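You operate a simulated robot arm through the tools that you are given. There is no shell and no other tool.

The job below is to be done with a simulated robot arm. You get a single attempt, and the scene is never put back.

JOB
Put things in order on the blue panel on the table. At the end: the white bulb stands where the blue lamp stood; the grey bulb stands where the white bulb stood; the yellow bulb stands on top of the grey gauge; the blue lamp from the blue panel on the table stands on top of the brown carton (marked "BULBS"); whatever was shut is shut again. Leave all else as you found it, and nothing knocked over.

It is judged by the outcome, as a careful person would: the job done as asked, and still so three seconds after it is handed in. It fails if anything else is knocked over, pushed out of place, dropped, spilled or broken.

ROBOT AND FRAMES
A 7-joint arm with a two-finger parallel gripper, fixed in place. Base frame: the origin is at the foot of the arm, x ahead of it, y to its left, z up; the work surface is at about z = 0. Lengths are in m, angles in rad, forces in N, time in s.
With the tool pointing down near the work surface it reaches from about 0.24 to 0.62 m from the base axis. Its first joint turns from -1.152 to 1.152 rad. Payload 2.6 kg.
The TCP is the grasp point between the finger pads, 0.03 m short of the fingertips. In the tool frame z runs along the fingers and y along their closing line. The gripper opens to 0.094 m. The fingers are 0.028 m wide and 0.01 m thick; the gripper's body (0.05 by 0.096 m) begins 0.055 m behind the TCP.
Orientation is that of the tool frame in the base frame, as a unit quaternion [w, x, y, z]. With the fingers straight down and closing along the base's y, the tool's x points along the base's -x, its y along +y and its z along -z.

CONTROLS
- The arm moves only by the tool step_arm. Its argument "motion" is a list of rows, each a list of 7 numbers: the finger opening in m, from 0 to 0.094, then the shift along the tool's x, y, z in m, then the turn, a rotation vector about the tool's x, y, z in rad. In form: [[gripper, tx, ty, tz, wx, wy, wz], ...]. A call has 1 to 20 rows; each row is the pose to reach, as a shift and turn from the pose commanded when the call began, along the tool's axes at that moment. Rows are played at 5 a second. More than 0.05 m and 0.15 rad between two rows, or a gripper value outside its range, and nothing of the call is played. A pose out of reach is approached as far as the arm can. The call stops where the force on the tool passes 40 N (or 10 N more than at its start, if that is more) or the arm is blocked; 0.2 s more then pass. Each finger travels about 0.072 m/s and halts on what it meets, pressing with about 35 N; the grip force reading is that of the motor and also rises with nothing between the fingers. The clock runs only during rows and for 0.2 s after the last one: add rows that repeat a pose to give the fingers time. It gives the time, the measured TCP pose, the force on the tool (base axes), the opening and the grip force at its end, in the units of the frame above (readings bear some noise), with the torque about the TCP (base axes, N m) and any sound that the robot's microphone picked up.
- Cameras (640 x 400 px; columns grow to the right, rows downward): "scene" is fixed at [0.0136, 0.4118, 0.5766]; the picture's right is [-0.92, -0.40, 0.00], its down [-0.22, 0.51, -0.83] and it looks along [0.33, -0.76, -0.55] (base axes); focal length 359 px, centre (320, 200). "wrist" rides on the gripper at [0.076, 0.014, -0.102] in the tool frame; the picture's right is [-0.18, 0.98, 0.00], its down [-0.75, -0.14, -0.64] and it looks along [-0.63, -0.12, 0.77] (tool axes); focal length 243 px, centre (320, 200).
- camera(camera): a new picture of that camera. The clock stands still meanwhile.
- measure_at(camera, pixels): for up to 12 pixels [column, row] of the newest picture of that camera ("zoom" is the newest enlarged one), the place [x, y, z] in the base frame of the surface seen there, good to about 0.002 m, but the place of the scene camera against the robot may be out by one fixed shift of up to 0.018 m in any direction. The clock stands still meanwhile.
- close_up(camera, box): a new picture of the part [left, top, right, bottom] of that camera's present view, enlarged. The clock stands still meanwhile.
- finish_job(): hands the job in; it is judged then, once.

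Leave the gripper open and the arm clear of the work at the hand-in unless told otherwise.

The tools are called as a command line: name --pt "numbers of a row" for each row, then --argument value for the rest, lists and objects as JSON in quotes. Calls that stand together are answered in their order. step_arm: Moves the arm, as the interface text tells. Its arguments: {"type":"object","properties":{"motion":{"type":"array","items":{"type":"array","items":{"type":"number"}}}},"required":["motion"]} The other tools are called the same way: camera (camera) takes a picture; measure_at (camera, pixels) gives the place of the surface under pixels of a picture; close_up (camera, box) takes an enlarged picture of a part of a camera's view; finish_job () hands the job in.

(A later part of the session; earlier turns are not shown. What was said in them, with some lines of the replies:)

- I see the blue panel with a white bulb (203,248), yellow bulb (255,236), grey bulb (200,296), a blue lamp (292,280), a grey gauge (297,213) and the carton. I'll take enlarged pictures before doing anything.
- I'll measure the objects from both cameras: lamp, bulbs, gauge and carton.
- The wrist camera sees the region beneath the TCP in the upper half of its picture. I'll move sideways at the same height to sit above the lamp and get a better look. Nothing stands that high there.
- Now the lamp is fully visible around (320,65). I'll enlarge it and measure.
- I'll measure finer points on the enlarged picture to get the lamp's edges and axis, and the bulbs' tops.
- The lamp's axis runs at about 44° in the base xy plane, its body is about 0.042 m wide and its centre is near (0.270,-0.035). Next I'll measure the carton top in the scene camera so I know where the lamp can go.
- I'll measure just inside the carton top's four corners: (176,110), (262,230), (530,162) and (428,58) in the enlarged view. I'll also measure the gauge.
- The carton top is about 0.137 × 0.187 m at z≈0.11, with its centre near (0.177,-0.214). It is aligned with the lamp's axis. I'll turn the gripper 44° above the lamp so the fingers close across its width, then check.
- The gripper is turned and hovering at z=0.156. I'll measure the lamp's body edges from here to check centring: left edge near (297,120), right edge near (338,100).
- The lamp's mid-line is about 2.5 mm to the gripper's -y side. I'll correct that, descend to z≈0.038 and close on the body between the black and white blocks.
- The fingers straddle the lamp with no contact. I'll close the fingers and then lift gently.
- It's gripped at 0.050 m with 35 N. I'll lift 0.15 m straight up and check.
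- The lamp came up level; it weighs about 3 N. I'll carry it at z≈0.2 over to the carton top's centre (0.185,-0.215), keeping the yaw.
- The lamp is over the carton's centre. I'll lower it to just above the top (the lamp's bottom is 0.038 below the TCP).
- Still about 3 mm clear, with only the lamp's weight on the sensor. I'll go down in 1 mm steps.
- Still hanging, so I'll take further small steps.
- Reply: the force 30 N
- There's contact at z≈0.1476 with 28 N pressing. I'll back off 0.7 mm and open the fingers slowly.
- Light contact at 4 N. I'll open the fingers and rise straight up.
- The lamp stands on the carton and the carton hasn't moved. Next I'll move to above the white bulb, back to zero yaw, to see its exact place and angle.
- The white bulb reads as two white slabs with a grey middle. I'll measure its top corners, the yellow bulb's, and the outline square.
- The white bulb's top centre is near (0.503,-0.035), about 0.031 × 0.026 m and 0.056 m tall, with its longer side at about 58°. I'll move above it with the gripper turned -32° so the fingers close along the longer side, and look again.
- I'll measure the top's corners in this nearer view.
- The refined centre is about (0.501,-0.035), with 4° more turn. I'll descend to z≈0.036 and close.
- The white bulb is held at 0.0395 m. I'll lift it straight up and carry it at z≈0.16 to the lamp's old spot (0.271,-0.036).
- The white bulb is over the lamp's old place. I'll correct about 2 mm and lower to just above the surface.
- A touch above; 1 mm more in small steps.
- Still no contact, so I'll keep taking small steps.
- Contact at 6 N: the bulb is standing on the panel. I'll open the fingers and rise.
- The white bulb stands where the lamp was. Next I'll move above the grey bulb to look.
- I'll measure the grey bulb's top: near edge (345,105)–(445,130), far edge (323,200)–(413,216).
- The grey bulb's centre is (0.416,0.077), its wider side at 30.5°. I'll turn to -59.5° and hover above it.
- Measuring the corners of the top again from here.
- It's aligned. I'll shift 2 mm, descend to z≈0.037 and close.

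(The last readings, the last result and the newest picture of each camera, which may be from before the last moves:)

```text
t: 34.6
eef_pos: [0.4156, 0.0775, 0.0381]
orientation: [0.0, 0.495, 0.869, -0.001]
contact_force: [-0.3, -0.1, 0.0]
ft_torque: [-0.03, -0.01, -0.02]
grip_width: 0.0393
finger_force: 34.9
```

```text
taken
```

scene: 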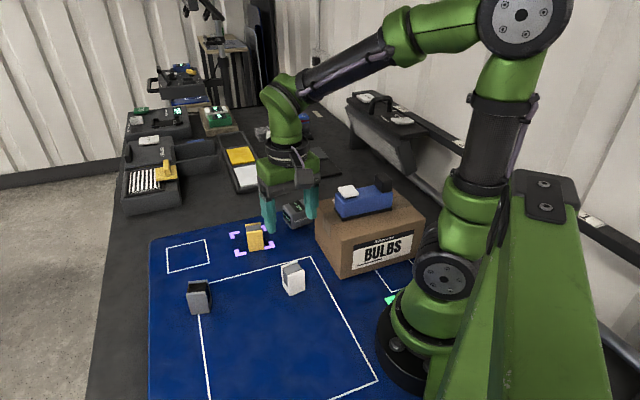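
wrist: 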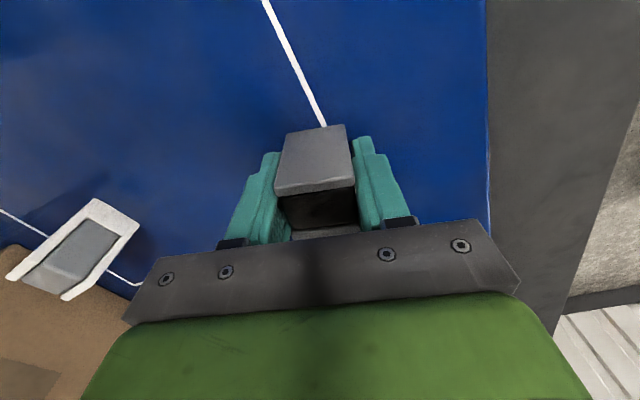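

Grey bulb gripped. I'll lift 0.12 m, then carry it to the white bulb's old spot (0.5005,-0.034), turning back 23.5° to match the white bulb's heading.

step_arm --pt "0.02 0 0 -0.01 0 0 0" --pt "0.02 0 0 -0.04 0 0 0" --pt "0.02 0 0 -0.08 0 0 0" --pt "0.02 0 0 -0.12 0 0 0" --pt "0.02 -0.03 0.004 -0.12 0 0 -0.1" --pt "0.02 -0.06 0.007 -0.12 0 0 -0.2" --pt "0.02 -0.09 0.011 -0.12 0 0 -0.3" --pt "0.02 -0.12 0.014 -0.12 0 0 -0.41" --pt "0.02 -0.1392 0.0166 -0.12 0 0 -0.41" --pt "0.02 -0.1392 0.0166 -0.12 0 0 -0.41"

camera --camera "wrist"

camera --camera "scene"

```text
t: 36.8
eef_pos: [0.5013, -0.0327, 0.1567]
orientation: [0.0, 0.308, 0.951, 0.0]
contact_force: [0.3, 0.7, -0.1]
ft_torque: [-0.03, 0.0, 0.0]
grip_width: 0.0394
finger_force: 34.6
```

```text
taken
```

wrist: 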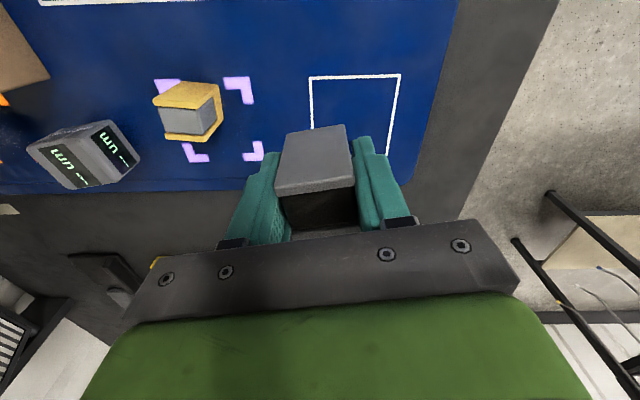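

```text
taken
```

scene: 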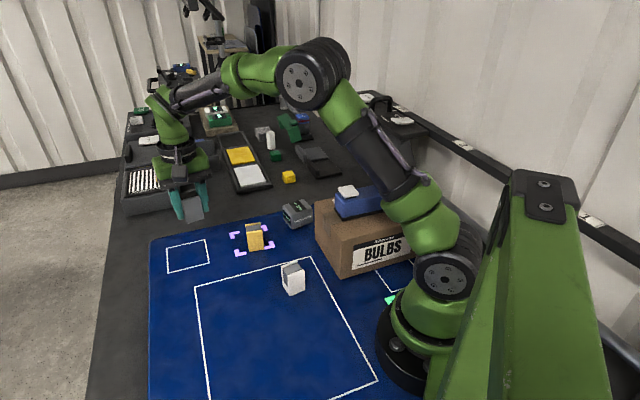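

Over the spot. I'll lower to just above the panel.

step_arm --pt "0.02 0 0 0.03 0 0 0" --pt "0.02 0 0 0.06 0 0 0" --pt "0.02 0 0 0.09 0 0 0" --pt "0.02 0 0 0.11 0 0 0" --pt "0.02 0 0 0.117 0 0 0" --pt "0.02 0 0 0.119 0 0 0" --pt "0.02 0 0 0.119 0 0 0"

```text
t: 38.4
eef_pos: [0.5003, -0.034, 0.0387]
orientation: [0.0, 0.307, 0.952, 0.0]
contact_force: [-0.3, -0.1, 0.0]
ft_torque: [0.0, -0.04, -0.02]
grip_width: 0.0395
finger_force: 34.9
```

No contact yet, so I'll take small steps.

step_arm --pt "0.02 0 0 0.0005 0 0 0" --pt "0.02 0 0 0.001 0 0 0" --pt "0.02 0 0 0.001 0 0 0"

```text
t: 39.2
eef_pos: [0.5002, -0.0343, 0.0398]
orientation: [-0.001, 0.308, 0.951, -0.001]
contact_force: [0.0, -0.2, 0.6]
ft_torque: [0.01, -0.03, 0.0]
grip_width: 0.0392
finger_force: 35.2
```

step_arm --pt "0.02 0 0 0.0005 0 0 0" --pt "0.02 0 0 0.001 0 0 0" --pt "0.02 0 0 0.001 0 0 0"

```text
t: 40.0
eef_pos: [0.5007, -0.0341, 0.0375]
orientation: [0.001, 0.309, 0.951, 0.0]
contact_force: [-2.8, -1.5, 8.3]
ft_torque: [0.01, 0.13, 0.0]
grip_width: 0.0395
finger_force: 34.9
```

Contact at 8 N: the grey bulb is standing. I'll open and rise.

step_arm --pt "0.045 0 0 0 0 0 0" --pt "0.055 0 0 0 0 0 0" --pt "0.07 0 0 0 0 0 0" --pt "0.07 0 0 0 0 0 0" --pt "0.07 0 0 -0.01 0 0 0" --pt "0.07 0 0 -0.04 0 0 0" --pt "0.07 0 0 -0.08 0 0 0" --pt "0.07 0 0 -0.12 0 0 0" --pt "0.07 0 0 -0.16 0 0 0" --pt "0.07 0 0 -0.16 0 0 0"

camera --camera "wrist"

camera --camera "scene"

```text
t: 42.2
eef_pos: [0.4986, -0.0346, 0.1966]
orientation: [0.001, 0.308, 0.951, 0.0]
contact_force: [-1.1, -0.1, -0.3]
ft_torque: [0.05, -0.01, -0.04]
grip_width: 0.0702
finger_force: 0.0
```

```text
taken
```

wrist: 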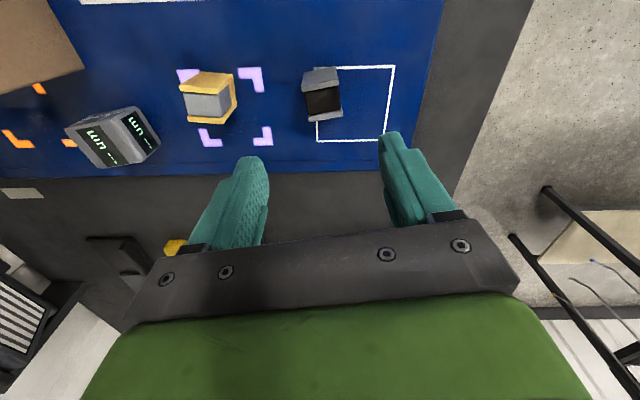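

```text
taken
```

scene: 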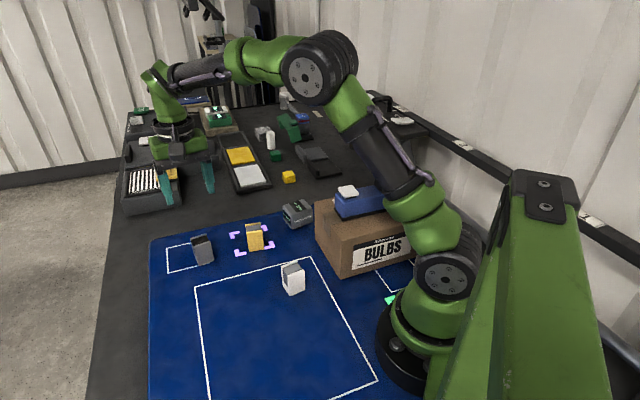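

The grey bulb stands in the white one's place. Next I'll move above the yellow bulb to look at it and the gauge.

step_arm --pt "0.07 0.005 -0.039 0 0 0 0" --pt "0.07 0.01 -0.077 0 0 0 0" --pt "0.07 0.0147 -0.1158 0 0 0 0" --pt "0.07 0.0147 -0.1158 0 0 0 0"

camera --camera "wrist"

close_up --camera "wrist" --box '[160, 20, 400, 190]'

```text
t: 43.2
eef_pos: [0.4211, -0.1225, 0.198]
orientation: [0.0, 0.308, 0.951, -0.001]
contact_force: [-0.3, 0.4, 0.5]
ft_torque: [0.04, 0.03, 0.03]
grip_width: 0.0701
finger_force: 0.0
```

```text
taken
```

wrist: 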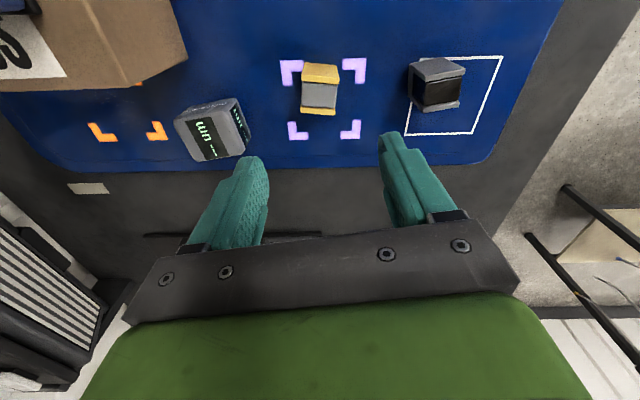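

```text
2.35 times, centred on (280, 105) of wrist
```

zoom: 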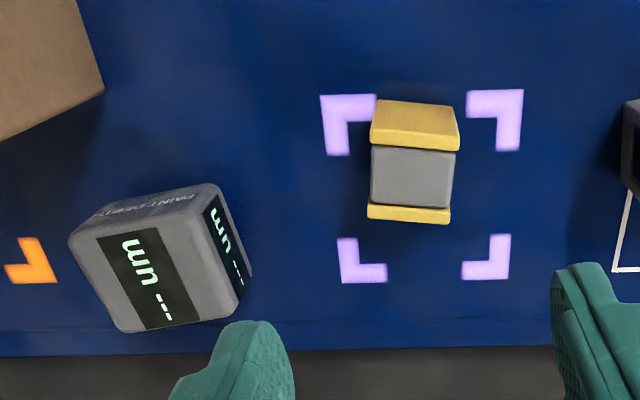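

I'll measure the yellow bulb's top corners and the gauge's top corners.

measure_at --camera "zoom" --pixels '[[374, 144], [456, 147], [370, 214], [447, 220], [411, 180], [372, 104], [457, 108]]'

measure_at --camera "zoom" --pixels '[[78, 240], [198, 200], [232, 305], [122, 326], [155, 270], [110, 230], [90, 275], [200, 250], [175, 315], [240, 210], [180, 190], [245, 270]]'

```text
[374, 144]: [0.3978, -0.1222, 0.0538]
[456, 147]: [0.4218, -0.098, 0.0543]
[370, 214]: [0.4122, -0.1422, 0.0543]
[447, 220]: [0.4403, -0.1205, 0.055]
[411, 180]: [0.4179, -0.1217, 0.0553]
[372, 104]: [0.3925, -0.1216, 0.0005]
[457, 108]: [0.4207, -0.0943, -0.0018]
```

```text
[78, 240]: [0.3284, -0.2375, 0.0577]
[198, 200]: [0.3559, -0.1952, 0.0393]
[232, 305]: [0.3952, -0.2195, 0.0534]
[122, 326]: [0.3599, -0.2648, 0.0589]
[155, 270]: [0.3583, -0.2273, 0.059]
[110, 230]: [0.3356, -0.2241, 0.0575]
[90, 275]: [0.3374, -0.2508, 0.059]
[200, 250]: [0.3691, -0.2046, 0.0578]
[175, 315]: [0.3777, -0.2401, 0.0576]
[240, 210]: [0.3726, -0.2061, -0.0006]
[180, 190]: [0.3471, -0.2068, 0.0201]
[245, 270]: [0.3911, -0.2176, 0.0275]
```

The yellow bulb's centre is about (0.418,-0.121), heading about 41°. The gauge's flat top is centred near (0.361,-0.228) at z≈0.059. I'll turn 13° more and hover close above the yellow bulb.

step_arm --pt "0.07 0.0025 -0.0014 0.02 0 0 0.11" --pt "0.07 0.0025 -0.0014 0.05 0 0 0.227" --pt "0.07 0.0025 -0.0014 0.075 0 0 0.227" --pt "0.07 0.0025 -0.0014 0.075 0 0 0.227"

close_up --camera "wrist" --box '[220, 50, 420, 190]'

```text
t: 44.2
eef_pos: [0.4189, -0.1206, 0.123]
orientation: [0.001, 0.415, 0.91, 0.001]
contact_force: [0.8, -0.1, -1.3]
ft_torque: [0.01, 0.03, -0.03]
grip_width: 0.0698
finger_force: 0.1
```

```text
2.86 times, centred on (320, 120) of wrist
```

zoom: 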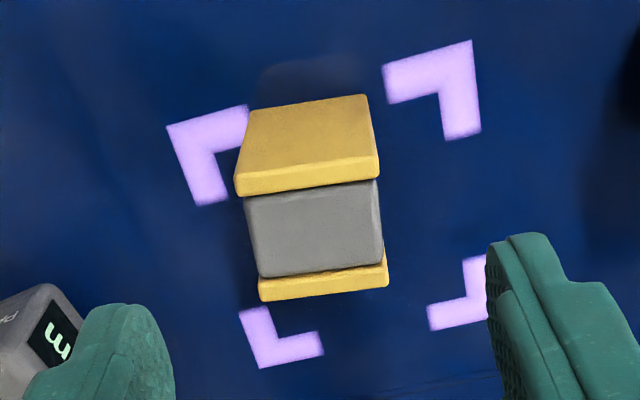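

Aligned. I'll descend to z≈0.040 and close.

step_arm --pt "0.07 0 0 0.03 0 0 0" --pt "0.07 0 0 0.06 0 0 0" --pt "0.07 0 0 0.077 0 0 0" --pt "0.07 0 0 0.083 0 0 0" --pt "0.06 0 0 0.083 0 0 0" --pt "0.045 0 0 0.083 0 0 0" --pt "0.035 0 0 0.083 0 0 0" --pt "0.02 0 0 0.083 0 0 0" --pt "0.02 0 0 0.083 0 0 0"

camera --camera "wrist"

```text
t: 46.2
eef_pos: [0.4185, -0.1201, 0.0401]
orientation: [0.0, 0.414, 0.91, 0.0]
contact_force: [1.1, 0.4, 0.0]
ft_torque: [0.04, -0.02, 0.03]
grip_width: 0.0394
finger_force: 34.9
```

```text
taken
```

wrist: 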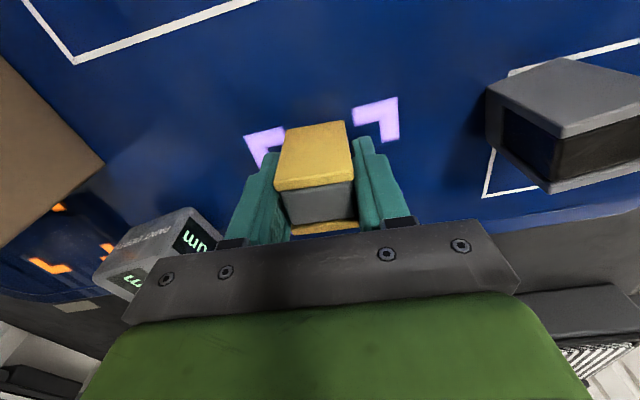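

Yellow bulb gripped. I'll lift it 0.14 m, then re-measure the gauge before moving over it.

step_arm --pt "0.02 0 0 -0.01 0 0 0" --pt "0.02 0 0 -0.04 0 0 0" --pt "0.02 0 0 -0.08 0 0 0" --pt "0.02 0 0 -0.11 0 0 0" --pt "0.02 0 0 -0.14 0 0 0" --pt "0.02 0 0 -0.14 0 0 0"

camera --camera "wrist"

close_up --camera "wrist" --box '[130, 60, 290, 180]'

```text
t: 47.6
eef_pos: [0.4179, -0.1191, 0.1806]
orientation: [0.0, 0.414, 0.91, 0.0]
contact_force: [-0.4, 0.0, -0.7]
ft_torque: [0.01, 0.03, -0.01]
grip_width: 0.0394
finger_force: 35.3
```

```text
taken
```

wrist: 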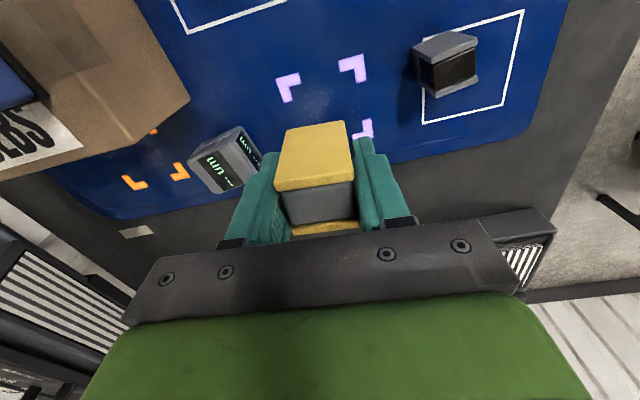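

```text
3.33 times, centred on (210, 120) of wrist
```

zoom: 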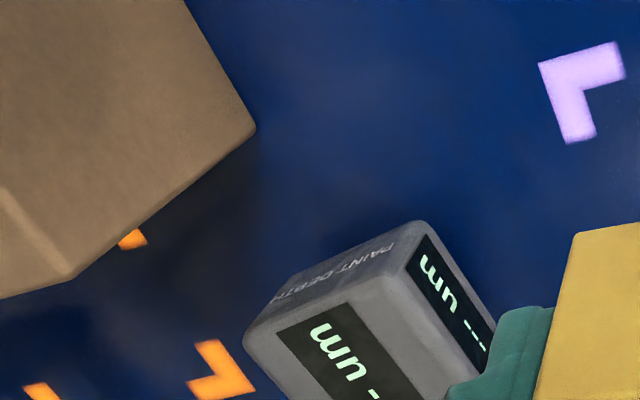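

I'll measure the gauge's top edges visible here: (255,330), (385,280), (460,370) and the display.

measure_at --camera "zoom" --pixels '[[252, 335], [262, 328], [385, 280], [400, 290], [455, 365], [340, 350], [285, 390], [392, 276], [430, 330], [320, 305]]'

measure_at --camera "wrist" --pixels '[[192, 161], [246, 144], [262, 164], [221, 190], [252, 178], [225, 165], [205, 175], [240, 155], [216, 188], [235, 184]]'

```text
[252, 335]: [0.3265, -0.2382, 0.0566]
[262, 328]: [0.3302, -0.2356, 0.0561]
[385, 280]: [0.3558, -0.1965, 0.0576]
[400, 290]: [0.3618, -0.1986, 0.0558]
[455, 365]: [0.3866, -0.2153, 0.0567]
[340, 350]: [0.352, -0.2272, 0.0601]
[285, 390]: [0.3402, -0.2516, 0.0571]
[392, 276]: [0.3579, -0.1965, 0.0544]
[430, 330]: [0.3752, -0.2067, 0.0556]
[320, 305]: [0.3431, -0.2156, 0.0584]
```

```text
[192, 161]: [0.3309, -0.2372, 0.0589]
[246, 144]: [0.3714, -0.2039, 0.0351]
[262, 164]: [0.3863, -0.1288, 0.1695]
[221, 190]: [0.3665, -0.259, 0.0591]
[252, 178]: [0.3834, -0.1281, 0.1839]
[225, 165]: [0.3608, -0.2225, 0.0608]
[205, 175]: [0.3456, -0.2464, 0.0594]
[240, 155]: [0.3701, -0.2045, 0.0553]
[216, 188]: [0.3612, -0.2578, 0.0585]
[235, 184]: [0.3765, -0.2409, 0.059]
```

The gauge's top centre is (0.3605,-0.229), heading 53.5°. I'll carry the yellow bulb over it and turn 12.5° so the faces line up.

step_arm --pt "0.02 -0.012 -0.03 0 0 0 -0.06" --pt "0.02 -0.024 -0.062 0 0 0 -0.12" --pt "0.02 -0.036 -0.094 0 0 0 -0.18" --pt "0.02 -0.0444 -0.1151 0 0 0 -0.218" --pt "0.02 -0.0444 -0.1151 0 0 0 -0.218"

camera --camera "wrist"

close_up --camera "scene" --box '[220, 110, 440, 270]'

```text
t: 48.8
eef_pos: [0.3607, -0.2292, 0.1794]
orientation: [0.0, 0.312, 0.95, 0.0]
contact_force: [0.2, 0.2, -0.7]
ft_torque: [0.0, -0.02, 0.03]
grip_width: 0.0393
finger_force: 35.5
```

```text
taken
```

wrist: 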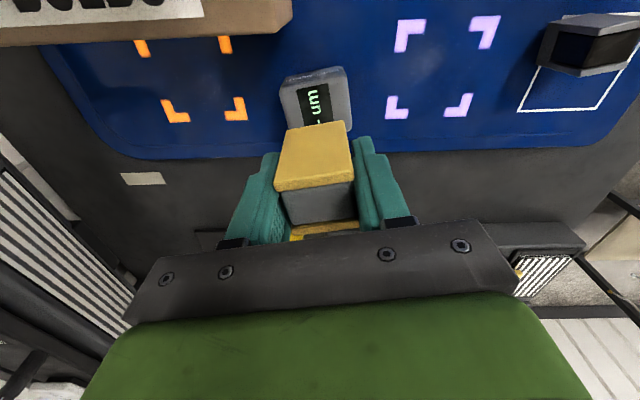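

```text
2.50 times, centred on (330, 190) of scene
```

zoom: 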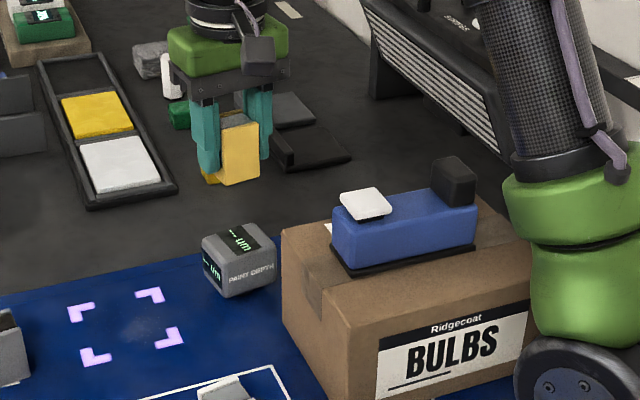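

It lines up over the gauge. I'll lower to about 3 mm above contact (z≈0.103).

step_arm --pt "0.02 0 0 0.03 0 0 0" --pt "0.02 0 0 0.055 0 0 0" --pt "0.02 0 0 0.07 0 0 0" --pt "0.02 0 0 0.076 0 0 0" --pt "0.02 0 0 0.076 0 0 0"

close_up --camera "scene" --box '[220, 130, 380, 250]'

close_up --camera "wrist" --box '[220, 40, 420, 250]'

```text
t: 50.0
eef_pos: [0.3604, -0.2282, 0.1041]
orientation: [0.0, 0.313, 0.95, 0.0]
contact_force: [-0.8, -0.2, -0.3]
ft_torque: [0.01, -0.01, -0.03]
grip_width: 0.0395
finger_force: 34.8
```

```text
3.33 times, centred on (300, 190) of scene
```

zoom: 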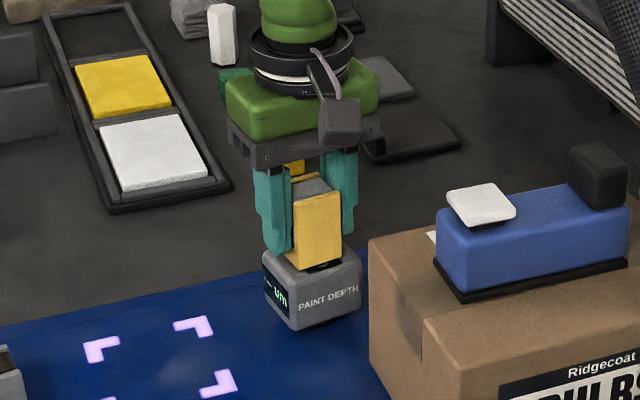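

```text
1.90 times, centred on (320, 145) of wrist
```

zoom: 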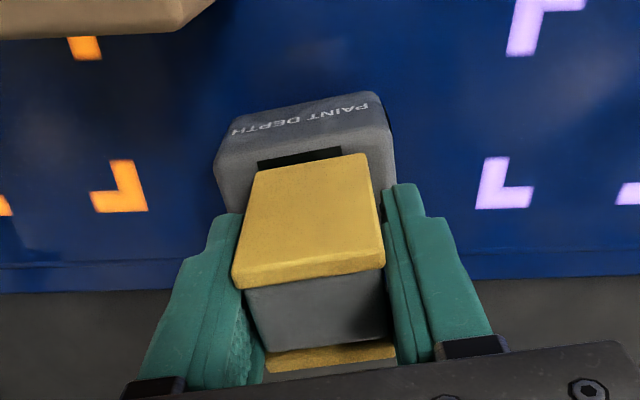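

Centred laterally, and the camera stays clear of the carton. I'll continue down in small steps.

step_arm --pt "0.02 0 0 0.001 0 0 0" --pt "0.02 0 0 0.002 0 0 0" --pt "0.02 0 0 0.003 0 0 0" --pt "0.02 0 0 0.003 0 0 0"

```text
t: 51.0
eef_pos: [0.3602, -0.2279, 0.1003]
orientation: [0.0, 0.314, 0.95, 0.0]
contact_force: [-0.4, 1.0, -0.1]
ft_torque: [0.0, 0.02, -0.02]
grip_width: 0.0392
finger_force: 34.9
```

Still free, so 1 mm more.

step_arm --pt "0.02 0 0 0.0005 0 0 0" --pt "0.02 0 0 0.001 0 0 0" --pt "0.02 0 0 0.001 0 0 0"

```text
t: 51.8
eef_pos: [0.3589, -0.2287, 0.0996]
orientation: [0.0, 0.312, 0.95, 0.0]
contact_force: [-1.0, -0.2, 3.0]
ft_torque: [0.05, 0.07, -0.03]
grip_width: 0.0391
finger_force: 34.8
```

Light contact at 3 N. I'll go another 0.4 mm to be sure.

step_arm --pt "0.02 0 0 0.0004 0 0 0" --pt "0.02 0 0 0.0004 0 0 0"

```text
t: 52.4
eef_pos: [0.36, -0.2284, 0.0986]
orientation: [0.001, 0.313, 0.95, 0.0]
contact_force: [-1.1, 0.4, 10.6]
ft_torque: [0.04, 0.11, 0.0]
grip_width: 0.0391
finger_force: 34.7
```

The bulb is resting on the gauge at 10 N. I'll open slowly and rise straight up.

step_arm --pt "0.042 0 0 -0.0002 0 0 0" --pt "0.05 0 0 -0.0002 0 0 0" --pt "0.06 0 0 -0.0002 0 0 0" --pt "0.07 0 0 -0.0002 0 0 0" --pt "0.07 0 0 -0.0002 0 0 0" --pt "0.07 0 0 -0.01 0 0 0" --pt "0.07 0 0 -0.03 0 0 0" --pt "0.07 0 0 -0.07 0 0 0" --pt "0.07 0 0 -0.11 0 0 0" --pt "0.07 0 0 -0.15 0 0 0" --pt "0.07 0 0 -0.15 0 0 0"

camera --camera "wrist"

camera --camera "scene"

close_up --camera "scene" --box '[140, 150, 440, 350]'

```text
t: 54.8
eef_pos: [0.3589, -0.2286, 0.2492]
orientation: [0.001, 0.313, 0.95, 0.0]
contact_force: [0.7, 0.4, 0.6]
ft_torque: [0.01, -0.01, -0.01]
grip_width: 0.0698
finger_force: 0.1
```

```text
taken
```

wrist: 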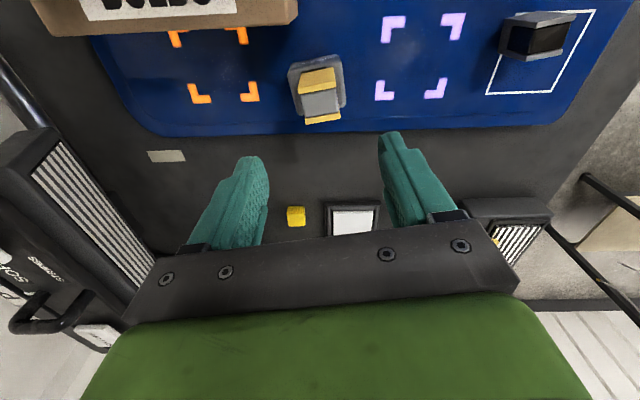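

```text
taken
```

scene: 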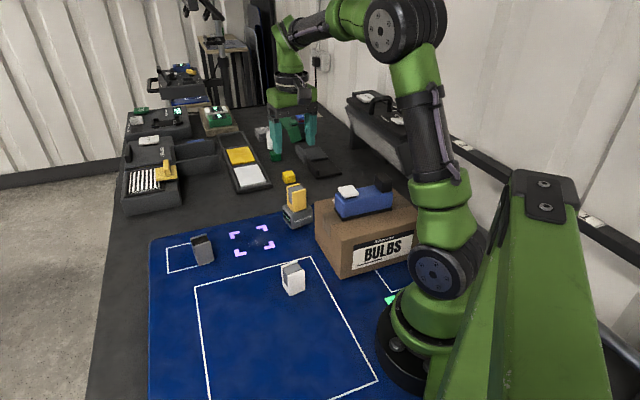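

```text
2.00 times, centred on (290, 250) of scene
```

zoom: 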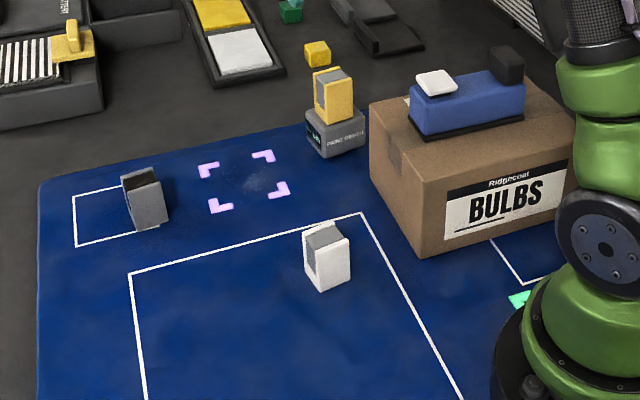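

Everything is in place:
- The white bulb stands on the lamp's old spot.
- The grey bulb stands on the white bulb's old spot.
- The yellow bulb is upright on the gauge.
- The lamp is on the carton.
- Nothing was opened, and nothing else has moved.

I'll raise the arm clear with the gripper open and let a moment pass.

step_arm --pt "0.08 0 0 -0.02 0 0 0" --pt "0.09 0 0 -0.05 0 0 0" --pt "0.09 0 0 -0.06 0 0 0" --pt "0.09 0 0 -0.06 0 0 0" --pt "0.09 0 0 -0.06 0 0 0" --pt "0.09 0 0 -0.06 0 0 0"

close_up --camera "scene" --box '[140, 150, 440, 350]'

```text
t: 56.2
eef_pos: [0.3601, -0.2279, 0.3092]
orientation: [0.0, 0.313, 0.95, -0.001]
contact_force: [-0.7, -0.5, 0.2]
ft_torque: [0.0, 0.0, 0.03]
grip_width: 0.0901
finger_force: 0.1
```

```text
2.00 times, centred on (290, 250) of scene
```

zoom: 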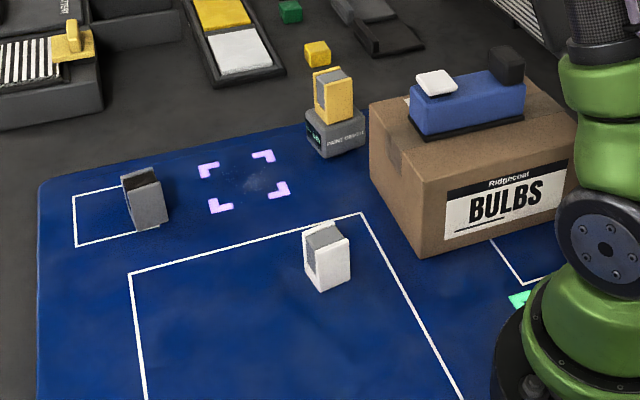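

All is stable, the gripper is open and the arm is clear. I'm handing the job in.

finish_job

```text
The job is handed in.
```

I did all four moves and handed the job in. In the last picture everything was standing, and nothing else looked moved or knocked over.

- **Blue lamp:** it stands near the middle of the top of the brown "BULBS" carton.
- **White bulb:** it stands where the lamp's centre was, within a few millimetres.
- **Grey bulb:** it stands where the white bulb was, turned to about the same heading.
- **Yellow bulb:** it stands upright on the flat top of the grey gauge, close to centre.

I didn't open anything, so nothing needed shutting again. The gripper is open and the arm is raised clear of the panel.
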